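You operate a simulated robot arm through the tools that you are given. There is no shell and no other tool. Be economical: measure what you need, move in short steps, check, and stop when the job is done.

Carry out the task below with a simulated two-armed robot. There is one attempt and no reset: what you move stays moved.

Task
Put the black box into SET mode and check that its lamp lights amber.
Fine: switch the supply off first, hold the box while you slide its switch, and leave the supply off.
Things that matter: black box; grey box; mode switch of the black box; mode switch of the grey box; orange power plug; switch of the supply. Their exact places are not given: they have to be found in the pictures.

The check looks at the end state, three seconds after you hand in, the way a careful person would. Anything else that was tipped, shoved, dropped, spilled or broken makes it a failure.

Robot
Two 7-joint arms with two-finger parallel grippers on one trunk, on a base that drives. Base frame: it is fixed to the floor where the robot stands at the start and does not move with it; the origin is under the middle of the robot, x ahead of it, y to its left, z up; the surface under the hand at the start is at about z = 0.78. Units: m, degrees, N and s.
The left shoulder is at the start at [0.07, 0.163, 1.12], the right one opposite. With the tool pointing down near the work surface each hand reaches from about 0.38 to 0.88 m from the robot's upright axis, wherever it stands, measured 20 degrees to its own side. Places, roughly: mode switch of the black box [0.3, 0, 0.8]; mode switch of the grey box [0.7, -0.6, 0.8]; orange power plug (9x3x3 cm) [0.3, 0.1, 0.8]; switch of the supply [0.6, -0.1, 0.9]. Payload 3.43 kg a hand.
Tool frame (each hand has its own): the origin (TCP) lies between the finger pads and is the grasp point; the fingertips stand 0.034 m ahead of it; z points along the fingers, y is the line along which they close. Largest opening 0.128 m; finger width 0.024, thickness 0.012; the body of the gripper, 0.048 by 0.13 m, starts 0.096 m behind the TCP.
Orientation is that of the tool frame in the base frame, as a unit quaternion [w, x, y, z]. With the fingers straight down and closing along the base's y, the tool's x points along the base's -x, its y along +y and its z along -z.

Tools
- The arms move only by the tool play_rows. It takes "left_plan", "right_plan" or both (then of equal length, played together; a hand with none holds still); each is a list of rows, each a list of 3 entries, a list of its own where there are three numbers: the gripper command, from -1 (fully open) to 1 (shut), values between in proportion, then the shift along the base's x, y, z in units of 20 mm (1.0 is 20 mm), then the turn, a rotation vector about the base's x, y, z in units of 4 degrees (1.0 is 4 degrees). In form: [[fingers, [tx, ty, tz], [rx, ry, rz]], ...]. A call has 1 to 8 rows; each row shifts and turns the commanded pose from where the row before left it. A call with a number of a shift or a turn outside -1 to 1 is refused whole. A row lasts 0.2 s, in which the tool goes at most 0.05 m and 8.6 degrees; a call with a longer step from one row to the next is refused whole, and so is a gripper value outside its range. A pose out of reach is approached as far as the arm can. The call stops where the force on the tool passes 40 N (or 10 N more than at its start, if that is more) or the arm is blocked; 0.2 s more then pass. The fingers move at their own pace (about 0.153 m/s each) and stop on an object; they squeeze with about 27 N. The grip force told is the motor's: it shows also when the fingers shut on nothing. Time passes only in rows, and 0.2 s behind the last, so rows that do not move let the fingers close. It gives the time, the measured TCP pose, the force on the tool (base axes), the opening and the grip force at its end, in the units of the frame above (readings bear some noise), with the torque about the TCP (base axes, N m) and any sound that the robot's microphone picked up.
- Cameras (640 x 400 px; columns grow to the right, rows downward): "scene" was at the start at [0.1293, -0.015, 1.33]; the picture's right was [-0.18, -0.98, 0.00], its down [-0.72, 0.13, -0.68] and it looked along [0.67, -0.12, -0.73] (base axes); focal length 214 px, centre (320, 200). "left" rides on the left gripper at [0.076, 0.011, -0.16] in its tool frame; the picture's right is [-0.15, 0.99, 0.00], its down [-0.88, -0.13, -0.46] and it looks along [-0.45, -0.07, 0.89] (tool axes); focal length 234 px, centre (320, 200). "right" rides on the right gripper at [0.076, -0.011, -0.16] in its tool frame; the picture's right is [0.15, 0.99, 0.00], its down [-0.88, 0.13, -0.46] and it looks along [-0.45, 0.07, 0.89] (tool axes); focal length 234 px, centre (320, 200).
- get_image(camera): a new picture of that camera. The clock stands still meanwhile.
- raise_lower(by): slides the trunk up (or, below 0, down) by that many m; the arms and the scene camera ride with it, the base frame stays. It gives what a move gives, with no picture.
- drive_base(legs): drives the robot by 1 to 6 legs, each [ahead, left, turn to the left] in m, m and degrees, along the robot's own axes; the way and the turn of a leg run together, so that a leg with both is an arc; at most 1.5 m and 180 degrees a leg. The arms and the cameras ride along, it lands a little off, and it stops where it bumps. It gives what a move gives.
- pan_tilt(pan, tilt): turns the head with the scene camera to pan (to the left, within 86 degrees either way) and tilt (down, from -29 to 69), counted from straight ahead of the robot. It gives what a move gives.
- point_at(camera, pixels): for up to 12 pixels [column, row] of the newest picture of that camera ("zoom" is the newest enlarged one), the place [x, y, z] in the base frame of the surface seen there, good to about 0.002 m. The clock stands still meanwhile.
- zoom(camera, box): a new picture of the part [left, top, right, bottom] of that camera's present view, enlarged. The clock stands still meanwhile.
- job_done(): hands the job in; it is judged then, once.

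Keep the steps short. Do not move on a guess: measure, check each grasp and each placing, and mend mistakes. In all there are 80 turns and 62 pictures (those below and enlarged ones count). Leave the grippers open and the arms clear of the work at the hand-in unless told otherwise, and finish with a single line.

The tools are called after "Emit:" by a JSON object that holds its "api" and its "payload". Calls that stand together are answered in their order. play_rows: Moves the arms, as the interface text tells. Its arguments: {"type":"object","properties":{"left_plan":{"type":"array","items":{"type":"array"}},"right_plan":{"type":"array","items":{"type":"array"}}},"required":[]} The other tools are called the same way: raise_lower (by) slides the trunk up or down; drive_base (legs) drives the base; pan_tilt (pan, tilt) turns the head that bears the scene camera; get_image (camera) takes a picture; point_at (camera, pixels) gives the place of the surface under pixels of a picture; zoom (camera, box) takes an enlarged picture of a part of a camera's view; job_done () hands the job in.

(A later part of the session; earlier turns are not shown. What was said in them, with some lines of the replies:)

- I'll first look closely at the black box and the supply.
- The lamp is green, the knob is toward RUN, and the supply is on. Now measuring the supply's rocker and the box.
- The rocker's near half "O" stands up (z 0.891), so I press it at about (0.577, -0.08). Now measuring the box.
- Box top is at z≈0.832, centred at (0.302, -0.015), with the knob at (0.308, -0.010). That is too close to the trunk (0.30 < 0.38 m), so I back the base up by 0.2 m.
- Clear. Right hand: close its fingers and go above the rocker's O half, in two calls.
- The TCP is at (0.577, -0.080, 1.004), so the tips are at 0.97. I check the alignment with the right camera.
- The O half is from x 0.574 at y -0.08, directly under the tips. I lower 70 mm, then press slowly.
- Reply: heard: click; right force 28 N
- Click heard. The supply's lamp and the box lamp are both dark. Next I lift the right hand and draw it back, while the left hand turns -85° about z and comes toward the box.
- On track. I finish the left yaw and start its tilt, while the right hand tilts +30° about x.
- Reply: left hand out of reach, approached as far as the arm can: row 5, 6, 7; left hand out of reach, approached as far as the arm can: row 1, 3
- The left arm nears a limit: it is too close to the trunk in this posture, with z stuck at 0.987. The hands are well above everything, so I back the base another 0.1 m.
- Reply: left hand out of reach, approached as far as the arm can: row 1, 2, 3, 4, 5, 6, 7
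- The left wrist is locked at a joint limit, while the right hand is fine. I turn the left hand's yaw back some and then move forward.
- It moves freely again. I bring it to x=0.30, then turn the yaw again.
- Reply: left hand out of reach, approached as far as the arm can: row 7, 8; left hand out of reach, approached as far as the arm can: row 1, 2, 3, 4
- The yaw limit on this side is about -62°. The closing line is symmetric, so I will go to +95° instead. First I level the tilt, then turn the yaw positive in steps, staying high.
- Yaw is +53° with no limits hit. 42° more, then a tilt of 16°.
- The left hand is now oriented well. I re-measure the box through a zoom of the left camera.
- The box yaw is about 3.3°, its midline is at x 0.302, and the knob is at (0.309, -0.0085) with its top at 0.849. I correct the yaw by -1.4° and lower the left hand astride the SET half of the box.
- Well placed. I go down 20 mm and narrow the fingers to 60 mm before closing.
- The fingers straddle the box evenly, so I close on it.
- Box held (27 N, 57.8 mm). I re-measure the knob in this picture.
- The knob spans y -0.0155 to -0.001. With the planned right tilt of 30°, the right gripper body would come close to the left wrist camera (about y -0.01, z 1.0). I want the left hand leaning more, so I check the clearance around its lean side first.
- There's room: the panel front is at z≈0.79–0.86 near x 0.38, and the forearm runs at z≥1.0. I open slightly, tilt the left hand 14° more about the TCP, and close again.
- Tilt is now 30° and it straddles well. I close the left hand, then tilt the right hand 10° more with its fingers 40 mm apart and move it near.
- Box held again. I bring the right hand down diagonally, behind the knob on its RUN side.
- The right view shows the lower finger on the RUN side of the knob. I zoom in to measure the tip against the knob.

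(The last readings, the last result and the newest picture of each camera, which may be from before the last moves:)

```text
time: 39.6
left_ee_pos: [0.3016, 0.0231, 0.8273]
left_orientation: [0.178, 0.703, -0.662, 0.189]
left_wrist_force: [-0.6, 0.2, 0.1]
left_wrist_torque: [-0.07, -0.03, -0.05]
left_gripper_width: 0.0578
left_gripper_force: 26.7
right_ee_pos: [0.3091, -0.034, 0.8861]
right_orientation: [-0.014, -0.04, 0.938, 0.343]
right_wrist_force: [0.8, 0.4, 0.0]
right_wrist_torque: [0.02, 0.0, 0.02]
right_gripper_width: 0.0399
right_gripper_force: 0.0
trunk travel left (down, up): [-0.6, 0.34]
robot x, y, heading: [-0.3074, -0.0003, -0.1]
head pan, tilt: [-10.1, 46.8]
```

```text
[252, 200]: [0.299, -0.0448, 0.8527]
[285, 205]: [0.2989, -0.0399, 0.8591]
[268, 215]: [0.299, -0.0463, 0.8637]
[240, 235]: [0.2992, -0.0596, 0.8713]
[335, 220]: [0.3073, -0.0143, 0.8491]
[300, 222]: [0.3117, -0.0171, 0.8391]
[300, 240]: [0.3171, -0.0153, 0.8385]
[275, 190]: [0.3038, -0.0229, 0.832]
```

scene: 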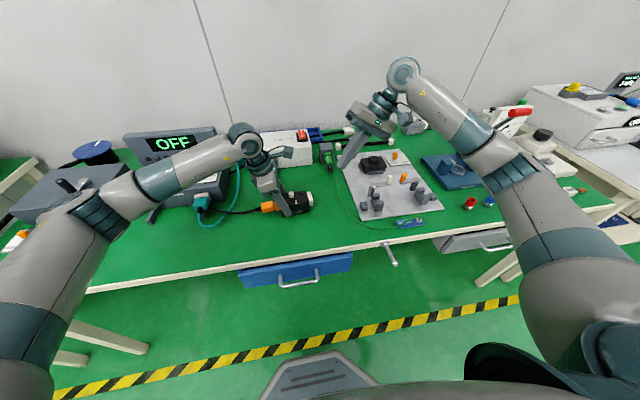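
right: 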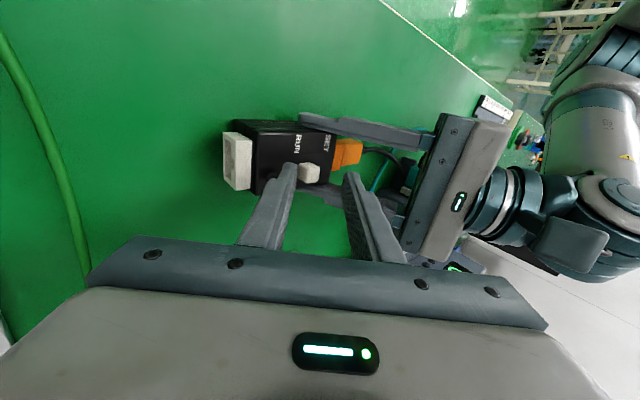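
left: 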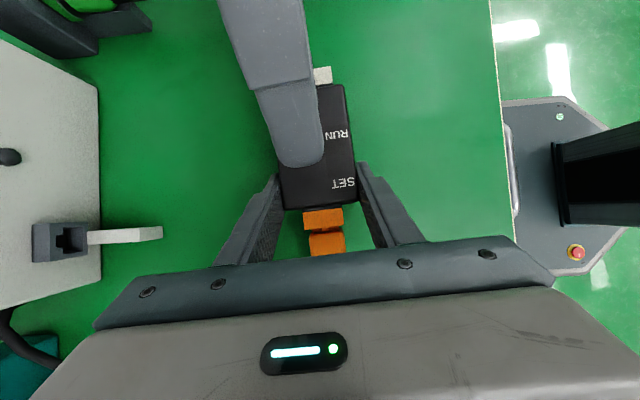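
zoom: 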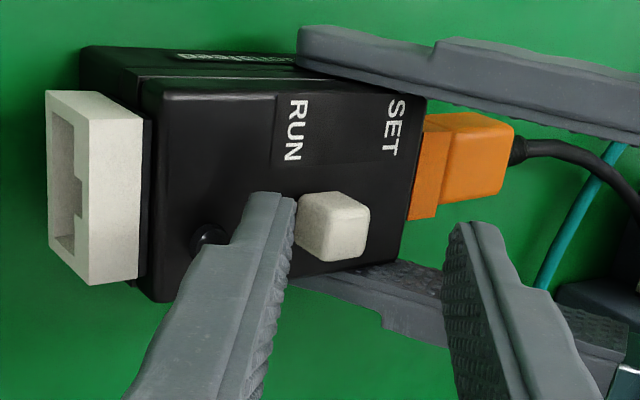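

The finger is about 12 mm short of the knob and a little high. I lower it 4 mm and push +y in small steps.

Emit:
{"api": "play_rows", "payload": {"right_plan": [[0.375, [0, 0, -0.2], [0, 0, 0]], [0.375, [0, 0.25, 0], [0, 0, 0]], [0.375, [0, 0.25, 0], [0, 0, 0]], [0.375, [0, 0.15, 0], [0, 0, 0]]]}}

Emit:
{"api": "zoom", "payload": {"camera": "right", "box": [210, 105, 400, 225]}}

```text
time: 40.6
left_ee_pos: [0.3022, 0.0215, 0.8265]
left_orientation: [0.177, 0.704, -0.662, 0.189]
left_wrist_force: [0.1, 0.0, 0.7]
left_wrist_torque: [-0.06, -0.05, 0.03]
left_gripper_width: 0.0579
left_gripper_force: 27.2
right_ee_pos: [0.3091, -0.0193, 0.8827]
right_orientation: [-0.015, -0.04, 0.938, 0.343]
right_wrist_force: [-0.7, -0.9, 0.1]
right_wrist_torque: [-0.06, 0.0, -0.02]
right_gripper_width: 0.0401
right_gripper_force: 0.1
trunk travel left (down, up): [-0.6, 0.34]
robot x, y, heading: [-0.3101, 0.0017, 0.0]
head pan, tilt: [-10.1, 46.8]
```

```text
3.33 times, centred on (305, 165) of right
```

zoom: 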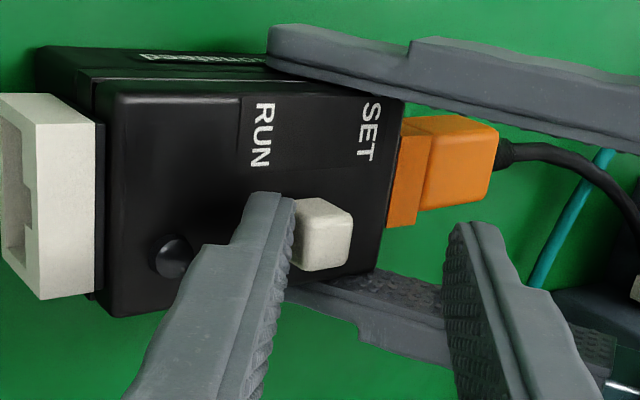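

At contact or nearly so. I keep pushing in 3 mm steps.

Emit:
{"api": "play_rows", "payload": {"right_plan": [[0.375, [-0.01, 0.15, 0], [0, 0, 0]], [0.375, [-0.01, 0.15, 0], [0, 0, 0]], [0.375, [-0.01, 0.15, 0], [0, 0, 0]], [0.375, [-0.01, 0.15, 0], [0, 0, 0]]]}}

Emit:
{"api": "zoom", "payload": {"camera": "right", "box": [210, 105, 400, 225]}}

```text
time: 41.6
left_ee_pos: [0.3022, 0.0219, 0.8266]
left_orientation: [0.176, 0.704, -0.661, 0.189]
left_wrist_force: [0.0, -0.5, 0.3]
left_wrist_torque: [0.0, 0.02, 0.03]
left_gripper_width: 0.0579
left_gripper_force: 26.7
right_ee_pos: [0.3083, -0.0082, 0.8828]
right_orientation: [-0.015, -0.039, 0.938, 0.344]
right_wrist_force: [-0.3, -0.6, -0.3]
right_wrist_torque: [-0.03, 0.0, 0.01]
right_gripper_width: 0.0399
right_gripper_force: 0.1
trunk travel left (down, up): [-0.6, 0.34]
robot x, y, heading: [-0.3087, 0.0018, -0.3]
head pan, tilt: [-10.1, 46.8]
```

```text
3.33 times, centred on (305, 165) of right
```

zoom: 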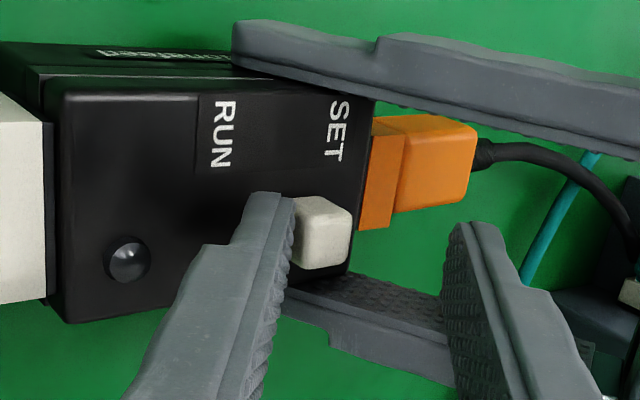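

The knob is moving along with the finger and there is no force yet. I continue until it clicks or reaches its end stop.

Emit:
{"api": "play_rows", "payload": {"right_plan": [[0.375, [-0.01, 0.1, 0], [0, 0, 0]], [0.375, [-0.01, 0.1, 0], [0, 0, 0]], [0.375, [0, 0, 0], [0, 0, 0]]]}}

Emit:
{"api": "zoom", "payload": {"camera": "right", "box": [210, 105, 400, 225]}}

```text
time: 42.4
left_ee_pos: [0.3033, 0.0229, 0.8272]
left_orientation: [0.177, 0.704, -0.662, 0.188]
left_wrist_force: [-0.2, 4.3, 0.0]
left_wrist_torque: [-0.57, -0.07, 0.06]
left_gripper_width: 0.0581
left_gripper_force: 26.6
right_ee_pos: [0.3089, -0.0048, 0.8822]
right_orientation: [-0.014, -0.038, 0.938, 0.343]
right_wrist_force: [-0.3, -7.3, 2.8]
right_wrist_torque: [-0.26, 0.0, -0.05]
right_gripper_width: 0.0417
right_gripper_force: 1.6
trunk travel left (down, up): [-0.6, 0.34]
robot x, y, heading: [-0.3074, 0.0002, -0.4]
head pan, tilt: [-10.1, 46.8]
```

```text
3.33 times, centred on (305, 165) of right
```

zoom: 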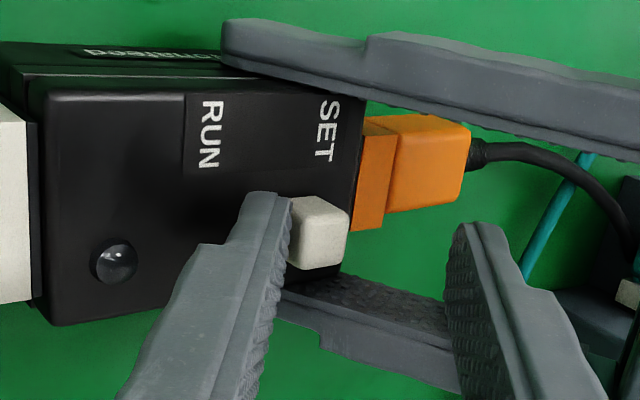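

The resistance rises to 7 N, which looks like the end stop. I measure the knob now.

Emit:
{"api": "point_at", "payload": {"camera": "zoom", "pixels": [[318, 225], [345, 208], [340, 255], [325, 120], [208, 135], [112, 262]]}}

Emit:
{"api": "play_rows", "payload": {"right_plan": [[0.375, [0, 0.1, 0], [0, 0, 0]], [0.375, [0, 0.1, 0], [0, 0, 0]]]}}

```text
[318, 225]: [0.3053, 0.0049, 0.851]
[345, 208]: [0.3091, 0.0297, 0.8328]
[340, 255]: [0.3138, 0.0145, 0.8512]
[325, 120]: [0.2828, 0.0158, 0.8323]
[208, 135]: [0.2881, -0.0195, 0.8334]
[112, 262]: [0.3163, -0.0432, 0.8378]
```

```text
time: 43.0
left_ee_pos: [0.3026, 0.0214, 0.8276]
left_orientation: [0.176, 0.705, -0.661, 0.189]
left_wrist_force: [1.5, 9.2, 0.3]
left_wrist_torque: [-0.67, 0.05, 0.15]
left_gripper_width: 0.0579
left_gripper_force: 27.0
right_ee_pos: [0.3093, -0.0018, 0.883]
right_orientation: [-0.014, -0.039, 0.938, 0.343]
right_wrist_force: [-0.8, -17.3, 7.5]
right_wrist_torque: [-0.64, -0.01, -0.07]
right_gripper_width: 0.0446
right_gripper_force: 4.3
trunk travel left (down, up): [-0.6, 0.34]
robot x, y, heading: [-0.311, 0.0016, 0.1]
head pan, tilt: [-10.1, 46.8]
```

That's the end stop (17 N), with the knob centred at about y 0.0075 by SET. I back the right hand off in -y and then raise it.

Emit:
{"api": "play_rows", "payload": {"right_plan": [[0.375, [0, -0.5, 0], [0, 0, 0]], [0.375, [0, -0.4, 0.1], [0, 0, 0]], [0.375, [0, -0.6, 0.8], [0, 0, 0]], [0.375, [0, -1, 1], [0, 0, 0]], [0.375, [0, -1, 1], [0, 0, 0]], [0.375, [0, -1, 1], [0, 0, 0]], [0.375, [0, -1, 1], [0, 0, 0]]]}}

Emit:
{"api": "zoom", "payload": {"camera": "left", "box": [240, 40, 400, 260]}}

```text
time: 44.6
left_ee_pos: [0.3021, 0.0217, 0.8277]
left_orientation: [0.177, 0.704, -0.662, 0.189]
left_wrist_force: [-0.5, 0.0, 2.3]
left_wrist_torque: [0.1, -0.07, 0.0]
left_gripper_width: 0.0578
left_gripper_force: 27.2
right_ee_pos: [0.3092, -0.1115, 0.9802]
right_orientation: [-0.015, -0.039, 0.938, 0.344]
right_wrist_force: [0.4, 1.0, 1.2]
right_wrist_torque: [-0.01, 0.03, -0.01]
right_gripper_width: 0.0399
right_gripper_force: 0.0
trunk travel left (down, up): [-0.6, 0.34]
robot x, y, heading: [-0.309, 0.0019, 0.0]
head pan, tilt: [-10.1, 46.8]
```

```text
1.82 times, centred on (320, 150) of left
```

zoom: 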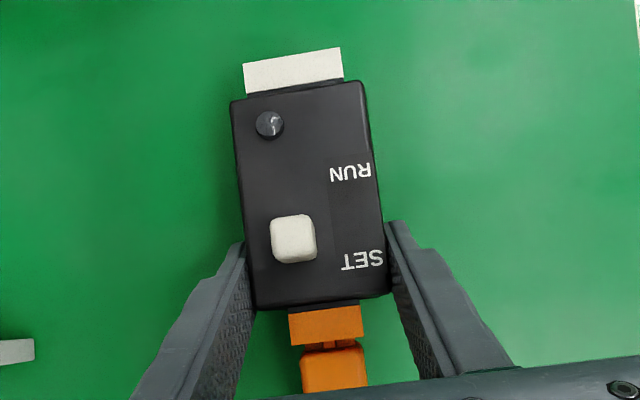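

The knob is at SET and the lamp is dark because the supply is off. I release the box and withdraw the left hand along its own axis.

Emit:
{"api": "play_rows", "payload": {"left_plan": [[0, [0, 0, 0], [0, 0, 0]], [-0.5, [0, 0, 0], [0, 0, 0]], [-1, [0, 0, 0], [0, 0, 0]], [-1, [0, 0.25, 0.5], [0, 0, 0]], [-1, [0, 0.3, 1], [0, 0, 0]], [-1, [0, 0.3, 1], [0, 0, 0]], [-1, [0, 0.3, 1], [0, 0, 0]], [-1, [0, 0.3, 1], [0, 0, 0]]]}}

Emit:
{"api": "play_rows", "payload": {"left_plan": [[-1, [-0.5, 0.3, 1], [0, 0, 0]], [-1, [-0.5, 0.3, 1], [0, 0, 0]], [-1, [-0.5, 0.3, 1], [0, 0, 0]], [-1, [-0.5, 0.3, 1], [0, 0, 0]], [-1, [-0.5, 0.3, 1], [0, 0, 0]], [-1, [-0.5, 0.3, 1], [0, 0, 0]], [-1, [-0.5, 0.3, 1], [0, 0, 0]], [-1, [-0.5, 0.3, 0.5], [0, 0, 0]]], "right_plan": [[1, [0, 0, 0.5], [-1, -0.08, 0]], [1, [0, 0, 0.5], [-1, -0.08, 0]], [1, [0, 0, 0.5], [-1, -0.08, 0]], [1, [0, 0, 0.5], [-1, -0.08, 0]], [1, [0, 0, 0.5], [-1, -0.08, 0]], [1, [0, 0, 0.5], [-1, -0.08, 0]], [1, [0, 0, 0.5], [-1, -0.08, 0]], [1, [0, 0, 0.5], [-1, -0.08, 0]]]}}

Emit:
{"api": "get_image", "payload": {"camera": "scene"}}

```text
time: 46.4
left_ee_pos: [0.3032, 0.0516, 0.9163]
left_orientation: [0.177, 0.704, -0.662, 0.189]
left_wrist_force: [-0.6, -0.2, 0.1]
left_wrist_torque: [-0.02, -0.02, -0.03]
left_gripper_width: 0.1279
left_gripper_force: 0.1
right_ee_pos: [0.3099, -0.1108, 0.981]
right_orientation: [-0.015, -0.039, 0.938, 0.343]
right_wrist_force: [-0.4, -0.4, -0.5]
right_wrist_torque: [-0.02, 0.01, 0.03]
right_gripper_width: 0.0398
right_gripper_force: 0.0
trunk travel left (down, up): [-0.6, 0.34]
robot x, y, heading: [-0.3116, 0.002, 0.1]
head pan, tilt: [-10.1, 46.8]
```

```text
time: 48.2
left_ee_pos: [0.2214, 0.101, 1.0683]
left_orientation: [0.178, 0.703, -0.662, 0.19]
left_wrist_force: [-0.5, 0.2, 1.1]
left_wrist_torque: [-0.02, -0.02, 0.02]
left_gripper_width: 0.1279
left_gripper_force: 0.1
right_ee_pos: [0.3083, -0.11, 1.0618]
right_orientation: [-0.004, -0.041, 0.997, 0.069]
right_wrist_force: [0.1, -0.3, -0.2]
right_wrist_torque: [-0.04, -0.03, 0.01]
right_gripper_width: 0.0
right_gripper_force: 27.6
trunk travel left (down, up): [-0.6, 0.34]
robot x, y, heading: [-0.3116, 0.0017, 0.3]
head pan, tilt: [-10.1, 46.8]
```

```text
32 pictures are left
```

scene: 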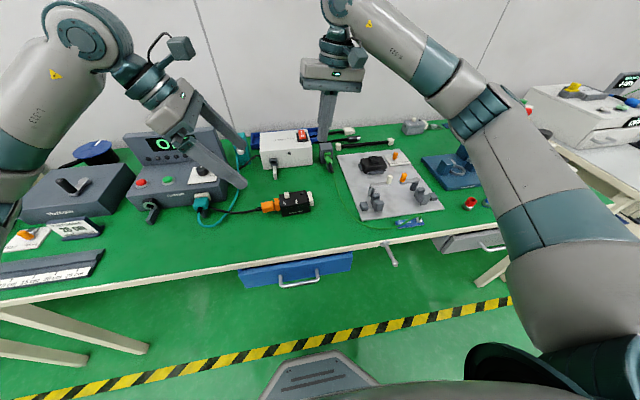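

All clear and the box is in place. I drive 0.11 m forward so the right hand can reach the rocker.

Emit:
{"api": "drive_base", "payload": {"legs": [[0.11, 0, 0]]}}

Emit:
{"api": "play_rows", "payload": {"right_plan": [[1, [1, 0.2, 0], [-0.8, -0.06, -0.15]], [1, [1, 0.2, 0], [-0.8, -0.06, -0.15]], [1, [1, 0.2, 0], [-0.4, -0.03, -0.15]], [1, [1, 0.2, 0], [0, 0, -0.15]], [1, [1, 0.2, 0], [0, 0, -0.15]], [1, [1, 0.2, 0], [0, 0, -0.15]], [1, [1, 0.2, 0], [0, 0, -0.15]], [1, [1, 0.1, 0], [0, 0, -0.15]]]}}

Emit:
{"api": "get_image", "payload": {"camera": "right"}}

```text
time: 49.4
left_ee_pos: [0.3316, 0.0992, 1.0683]
left_orientation: [0.178, 0.703, -0.662, 0.188]
left_wrist_force: [0.1, 0.5, 0.1]
left_wrist_torque: [-0.02, -0.01, -0.02]
left_gripper_width: 0.1281
left_gripper_force: 0.1
right_ee_pos: [0.4173, -0.1101, 1.0606]
right_orientation: [-0.005, -0.04, 0.997, 0.071]
right_wrist_force: [1.2, -0.3, -0.4]
right_wrist_torque: [0.04, 0.04, 0.03]
right_gripper_width: 0.0
right_gripper_force: 27.0
trunk travel left (down, up): [-0.6, 0.34]
robot x, y, heading: [-0.1991, 0.0022, 0.3]
head pan, tilt: [-10.1, 46.8]
```

```text
time: 51.2
left_ee_pos: [0.3329, 0.101, 1.0668]
left_orientation: [0.178, 0.704, -0.661, 0.19]
left_wrist_force: [0.0, -0.6, 0.3]
left_wrist_torque: [0.02, -0.01, 0.04]
left_gripper_width: 0.1279
left_gripper_force: 0.1
right_ee_pos: [0.5779, -0.0797, 1.0602]
right_orientation: [0.0, 0.001, 1.0, -0.001]
right_wrist_force: [0.0, -0.5, -0.7]
right_wrist_torque: [-0.02, 0.01, -0.06]
right_gripper_width: 0.0001
right_gripper_force: 27.2
trunk travel left (down, up): [-0.6, 0.34]
robot x, y, heading: [-0.1983, -0.0021, -0.0]
head pan, tilt: [-10.1, 46.8]
```

```text
31 pictures are left
```

right: 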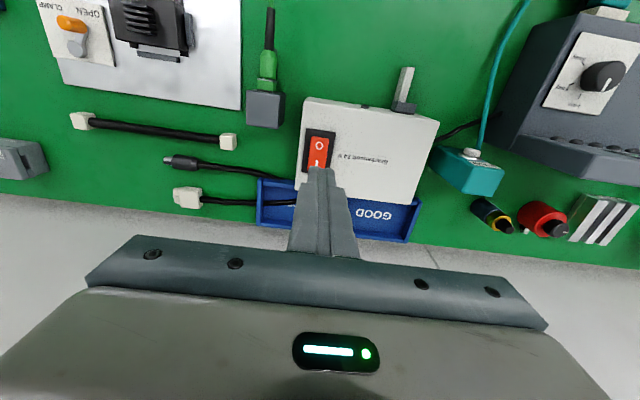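

Emit:
{"api": "point_at", "payload": {"camera": "right", "pixels": [[318, 161], [319, 146], [318, 139], [326, 164], [330, 171], [304, 170]]}}

```text
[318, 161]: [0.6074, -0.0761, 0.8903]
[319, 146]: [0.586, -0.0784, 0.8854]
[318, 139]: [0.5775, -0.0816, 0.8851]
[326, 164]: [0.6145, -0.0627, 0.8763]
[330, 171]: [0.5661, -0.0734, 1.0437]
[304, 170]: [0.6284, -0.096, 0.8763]
```

The O half is now low, and the raised I half is at x≈0.607+. To check the lamp I switch on briefly, pressing at x≈0.618.

Emit:
{"api": "play_rows", "payload": {"right_plan": [[1, [1, 0, 0], [0, 0, 0]], [1, [1, 0, -1], [0, 0, 0]], [1, [0, 0, -1], [0, 0, 0]], [1, [0, 0, -1], [0, 0, 0]], [1, [0, 0, -1], [0, 0, 0]], [1, [0, 0, -1], [0, 0, 0]], [1, [0, 0, -1], [0, 0, 0]]]}}

Emit:
{"api": "play_rows", "payload": {"right_plan": [[1, [0, 0, -0.3], [0, 0, 0]], [1, [0, 0, -0.25], [0, 0, 0]], [1, [0, 0, -0.2], [0, 0, 0]], [1, [0, 0, -0.2], [0, 0, 0]], [1, [0, 0, -0.2], [0, 0, 0]], [1, [0, 0, -0.1], [0, 0, 0]]]}}

Emit:
{"api": "zoom", "payload": {"camera": "scene", "box": [240, 130, 340, 250]}}

```text
time: 52.8
left_ee_pos: [0.3327, 0.099, 1.0664]
left_orientation: [0.177, 0.704, -0.661, 0.189]
left_wrist_force: [0.7, 0.0, 0.4]
left_wrist_torque: [-0.03, 0.04, -0.02]
left_gripper_width: 0.1278
left_gripper_force: 0.0
right_ee_pos: [0.6017, -0.0877, 0.9366]
right_orientation: [-0.001, 0.001, 1.0, 0.002]
right_wrist_force: [0.5, 0.8, 0.2]
right_wrist_torque: [0.02, 0.05, 0.0]
right_gripper_width: 0.0001
right_gripper_force: 27.3
right hand out of reach, approached as far as the arm can: row 2
trunk travel left (down, up): [-0.6, 0.34]
robot x, y, heading: [-0.2003, -0.002, 0.2]
head pan, tilt: [-10.1, 46.8]
```

```text
time: 54.1
left_ee_pos: [0.3287, 0.0985, 1.0672]
left_orientation: [0.176, 0.704, -0.661, 0.19]
left_wrist_force: [-0.2, 0.4, 0.4]
left_wrist_torque: [-0.01, 0.01, 0.0]
left_gripper_width: 0.128
left_gripper_force: 0.0
right_ee_pos: [0.6018, -0.0868, 0.9217]
right_orientation: [0.005, 0.001, 1.0, 0.003]
right_wrist_force: [-7.4, -0.9, 15.3]
right_wrist_torque: [-0.08, 0.31, 0.04]
right_gripper_width: 0.0
right_gripper_force: 27.1
trunk travel left (down, up): [-0.6, 0.34]
robot x, y, heading: [-0.1994, 0.0011, 0.1]
head pan, tilt: [-10.1, 46.8]
heard: click, click
stopped in row 6 (right hand): the force on the tool passed its limit at 43 N (the readings are from after the stop); the commanded pose is now the measured one
```

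```text
3.33 times, centred on (290, 190) of scene
```

zoom: 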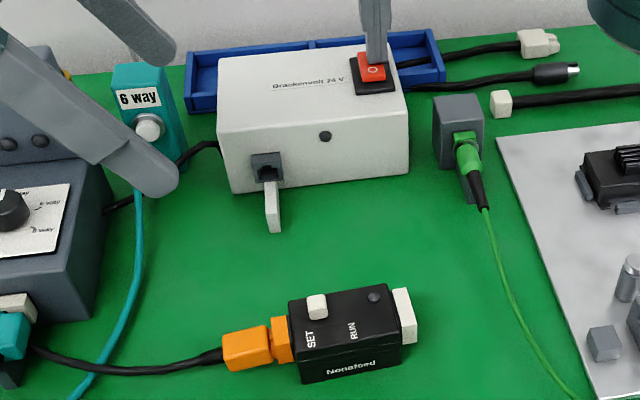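

The reach was short: it stopped at x 0.602 near the pivot and clicked on and then off, so the supply is still off. I lift, drive 7 cm closer, and redo it at x 0.618.

Emit:
{"api": "play_rows", "payload": {"right_plan": [[1, [0, 0, 1], [0, 0, 0]], [1, [0, 0, 1], [0, 0, 0]], [1, [-1, 0, 1], [0, 0, 0]], [1, [-1, 0.1, 0], [0, 0, 0]], [1, [-1, 0.1, 0], [0, 0, 0]]]}}

Emit:
{"api": "drive_base", "payload": {"legs": [[0.07, 0, 0]]}}

```text
time: 55.3
left_ee_pos: [0.3315, 0.0984, 1.0668]
left_orientation: [0.177, 0.704, -0.662, 0.189]
left_wrist_force: [-0.2, -0.1, 0.3]
left_wrist_torque: [-0.01, -0.04, -0.01]
left_gripper_width: 0.1283
left_gripper_force: 0.0
right_ee_pos: [0.5431, -0.0848, 0.9795]
right_orientation: [0.004, 0.0, 1.0, 0.001]
right_wrist_force: [-0.9, -0.9, -0.1]
right_wrist_torque: [-0.02, 0.01, -0.02]
right_gripper_width: 0.0
right_gripper_force: 26.5
trunk travel left (down, up): [-0.6, 0.34]
robot x, y, heading: [-0.2005, -0.0019, -0.0]
head pan, tilt: [-10.1, 46.8]
```

```text
time: 56.3
left_ee_pos: [0.4019, 0.0989, 1.0672]
left_orientation: [0.179, 0.704, -0.661, 0.189]
left_wrist_force: [0.8, 0.0, -0.6]
left_wrist_torque: [-0.02, 0.04, -0.02]
left_gripper_width: 0.1279
left_gripper_force: 0.1
right_ee_pos: [0.6123, -0.0825, 0.9782]
right_orientation: [0.004, 0.0, 1.0, 0.002]
right_wrist_force: [0.3, -0.2, 0.4]
right_wrist_torque: [0.01, 0.01, 0.02]
right_gripper_width: 0.0001
right_gripper_force: 26.5
trunk travel left (down, up): [-0.6, 0.34]
robot x, y, heading: [-0.1306, 0.0015, -0.0]
head pan, tilt: [-10.1, 46.8]
```

Emit:
{"api": "play_rows", "payload": {"right_plan": [[1, [0.35, 0.1, -0.6], [0, 0, 0]], [1, [0, 0, -1], [0, 0, 0]], [1, [0, 0, -0.8], [0, 0, 0]], [1, [0, 0, -0.2], [0, 0, 0]], [1, [0, 0, -0.2], [0, 0, 0]], [1, [0, 0, -0.15], [0, 0, 0]], [1, [0, 0, -0.15], [0, 0, 0]]]}}

Emit:
{"api": "get_image", "payload": {"camera": "scene"}}

```text
time: 57.9
left_ee_pos: [0.3984, 0.1002, 1.0675]
left_orientation: [0.177, 0.704, -0.661, 0.19]
left_wrist_force: [0.3, 0.6, -0.2]
left_wrist_torque: [-0.04, -0.02, -0.04]
left_gripper_width: 0.1281
left_gripper_force: 0.1
right_ee_pos: [0.6196, -0.0807, 0.9203]
right_orientation: [0.008, 0.0, 1.0, 0.003]
right_wrist_force: [6.1, -1.4, 24.8]
right_wrist_torque: [0.03, 0.0, 0.31]
right_gripper_width: 0.0001
right_gripper_force: 27.5
trunk travel left (down, up): [-0.6, 0.34]
robot x, y, heading: [-0.1316, -0.0011, 0.0]
head pan, tilt: [-10.1, 46.8]
heard: click
```

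```text
29 pictures are left
```

scene: 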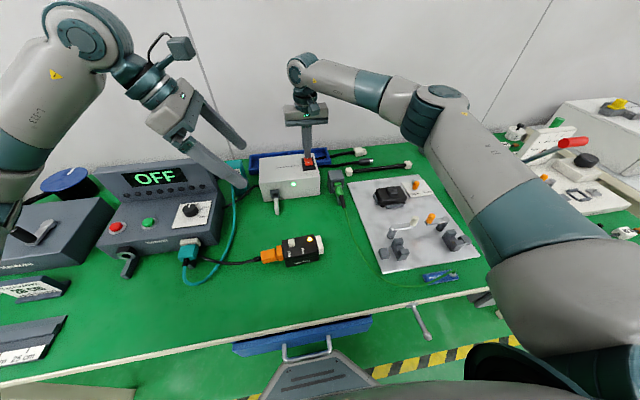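

One click, and the supply is on with its green lamp lit. I look at the box lamp.

Emit:
{"api": "zoom", "payload": {"camera": "scene", "box": [250, 220, 340, 280]}}

```text
6.67 times, centred on (295, 250) of scene
```

zoom: 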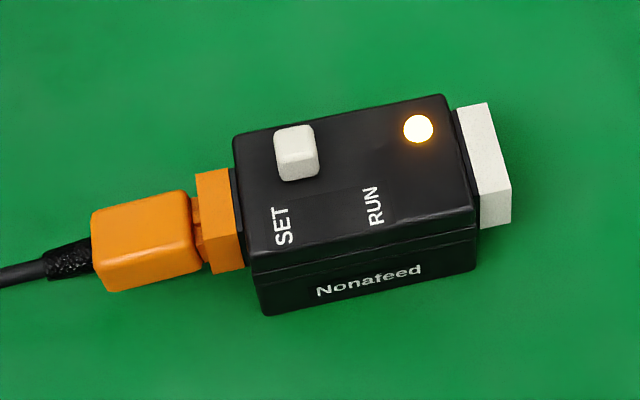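

The lamp is amber, so the check is passed. Now the supply goes off again: lift, move back to x 0.576, and press O.

Emit:
{"api": "play_rows", "payload": {"right_plan": [[1, [0, 0, 1], [0, 0, 0]], [1, [0, 0, 0.8], [0, 0, 0]], [1, [-1, 0, 0], [0, 0, 0]], [1, [-1, 0, 0], [0, 0, 0]], [1, [-0.2, 0, 0], [0, 0, 0]]]}}

```text
time: 59.1
left_ee_pos: [0.4007, 0.1, 1.067]
left_orientation: [0.178, 0.704, -0.661, 0.189]
left_wrist_force: [-0.7, -0.1, -0.2]
left_wrist_torque: [-0.01, -0.02, 0.01]
left_gripper_width: 0.1277
left_gripper_force: 0.1
right_ee_pos: [0.5759, -0.0813, 0.9527]
right_orientation: [0.004, 0.001, 1.0, 0.002]
right_wrist_force: [-0.3, -0.4, -0.6]
right_wrist_torque: [0.02, 0.0, 0.02]
right_gripper_width: 0.0
right_gripper_force: 27.4
trunk travel left (down, up): [-0.6, 0.34]
robot x, y, heading: [-0.1299, 0.0012, -0.2]
head pan, tilt: [-10.1, 46.8]
```

Emit:
{"api": "play_rows", "payload": {"right_plan": [[1, [0, 0, -0.6], [0, 0, 0]], [1, [0, 0, -0.6], [0, 0, 0]], [1, [0, 0, -0.2], [0, 0, 0]], [1, [0, 0, -0.2], [0, 0, 0]], [1, [0, 0, -0.15], [0, 0, 0]], [1, [0, 0, -0.1], [0, 0, 0]]]}}

Emit:
{"api": "zoom", "payload": {"camera": "scene", "box": [240, 140, 340, 270]}}

```text
time: 60.5
left_ee_pos: [0.3994, 0.0985, 1.0688]
left_orientation: [0.177, 0.704, -0.661, 0.19]
left_wrist_force: [0.2, 0.3, 0.8]
left_wrist_torque: [0.01, 0.0, -0.02]
left_gripper_width: 0.1282
left_gripper_force: 0.2
right_ee_pos: [0.5755, -0.0811, 0.9198]
right_orientation: [0.008, 0.0, 1.0, 0.003]
right_wrist_force: [4.4, -2.2, 22.9]
right_wrist_torque: [-0.1, -0.47, 0.23]
right_gripper_width: 0.0
right_gripper_force: 27.2
trunk travel left (down, up): [-0.6, 0.34]
robot x, y, heading: [-0.1307, -0.0004, -0.0]
head pan, tilt: [-10.1, 46.8]
heard: click
```

```text
3.08 times, centred on (290, 205) of scene
```

zoom: 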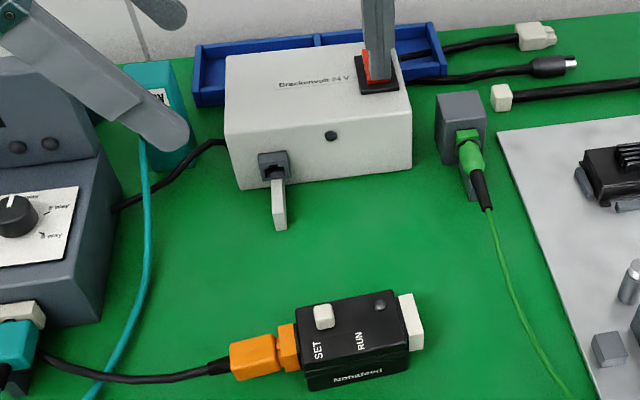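

The supply is off and both lamps are dark. I lift the right hand clear, move it aside, and open it, raising the left hand too.

Emit:
{"api": "play_rows", "payload": {"right_plan": [[1, [0, 0, 1], [0, 0, 0]], [1, [0, 0, 1], [0, 0, 0]], [1, [0, 0, 1], [0, 0, 0]], [1, [0, 0, 1], [0, 0, 0]], [-1, [0, -0.5, 1], [0, 0, 0]], [-1, [0, -0.8, 1], [0, 0, 0]], [-1, [0, -0.8, 1], [0, 0, 0]], [-1, [0, -0.8, 1], [0, 0, 0]]], "left_plan": [[-1, [0, 0.3, 0.5], [0, 0, 0]], [-1, [0, 0.3, 0.5], [0, 0, 0]], [-1, [0, 0.3, 0.5], [0, 0, 0]], [-1, [0, 0.3, 0.5], [0, 0, 0]], [-1, [0, 0.3, 0.5], [0, 0, 0]], [-1, [0, 0.3, 0.5], [0, 0, 0]], [-1, [0, 0.3, 0], [0, 0, 0]], [-1, [0, 0, 0], [0, 0, 0]]]}}

Emit:
{"api": "get_image", "payload": {"camera": "scene"}}

Emit:
{"api": "zoom", "payload": {"camera": "scene", "box": [240, 140, 340, 270]}}

```text
time: 62.3
left_ee_pos: [0.4007, 0.1424, 1.1268]
left_orientation: [0.177, 0.704, -0.662, 0.188]
left_wrist_force: [-0.9, -0.3, 0.4]
left_wrist_torque: [0.04, -0.02, 0.0]
left_gripper_width: 0.1278
left_gripper_force: 0.1
right_ee_pos: [0.575, -0.1407, 1.0766]
right_orientation: [0.005, 0.001, 1.0, 0.002]
right_wrist_force: [0.1, 0.1, 0.1]
right_wrist_torque: [0.05, 0.01, -0.01]
right_gripper_width: 0.128
right_gripper_force: 0.1
trunk travel left (down, up): [-0.6, 0.34]
robot x, y, heading: [-0.1355, -0.0006, 0.0]
head pan, tilt: [-10.1, 46.8]
```

```text
26 pictures are left
```

scene: 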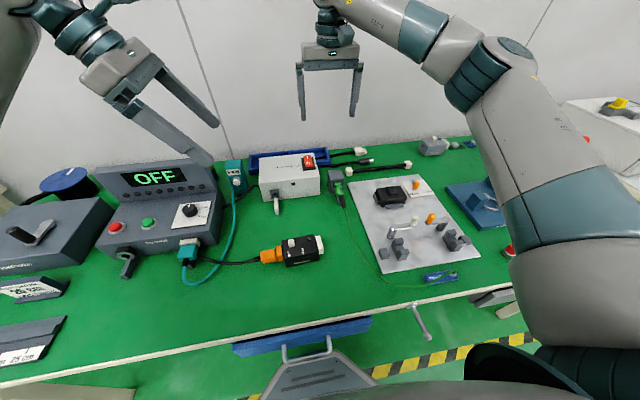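

```text
3.08 times, centred on (290, 205) of scene
```

zoom: 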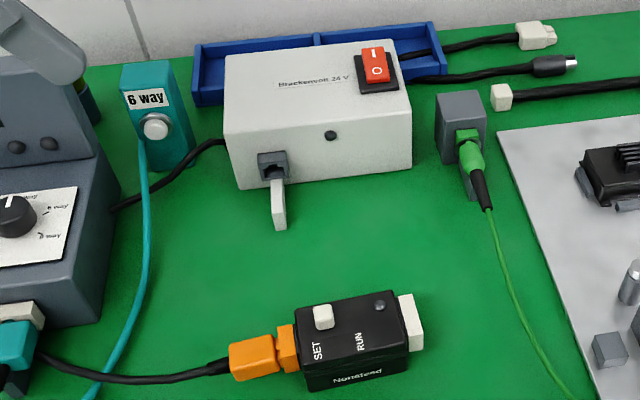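

The supply is off, the knob is at SET, nothing else was disturbed, and both hands are open and clear. I hand in.

Emit:
{"api": "job_done", "payload": {}}

```text
The job is handed in.
```

The black box is in SET mode, its lamp lit amber when I switched the supply back on briefly to check (an off-centre first press clicked it on and straight off again), and the supply is now off.
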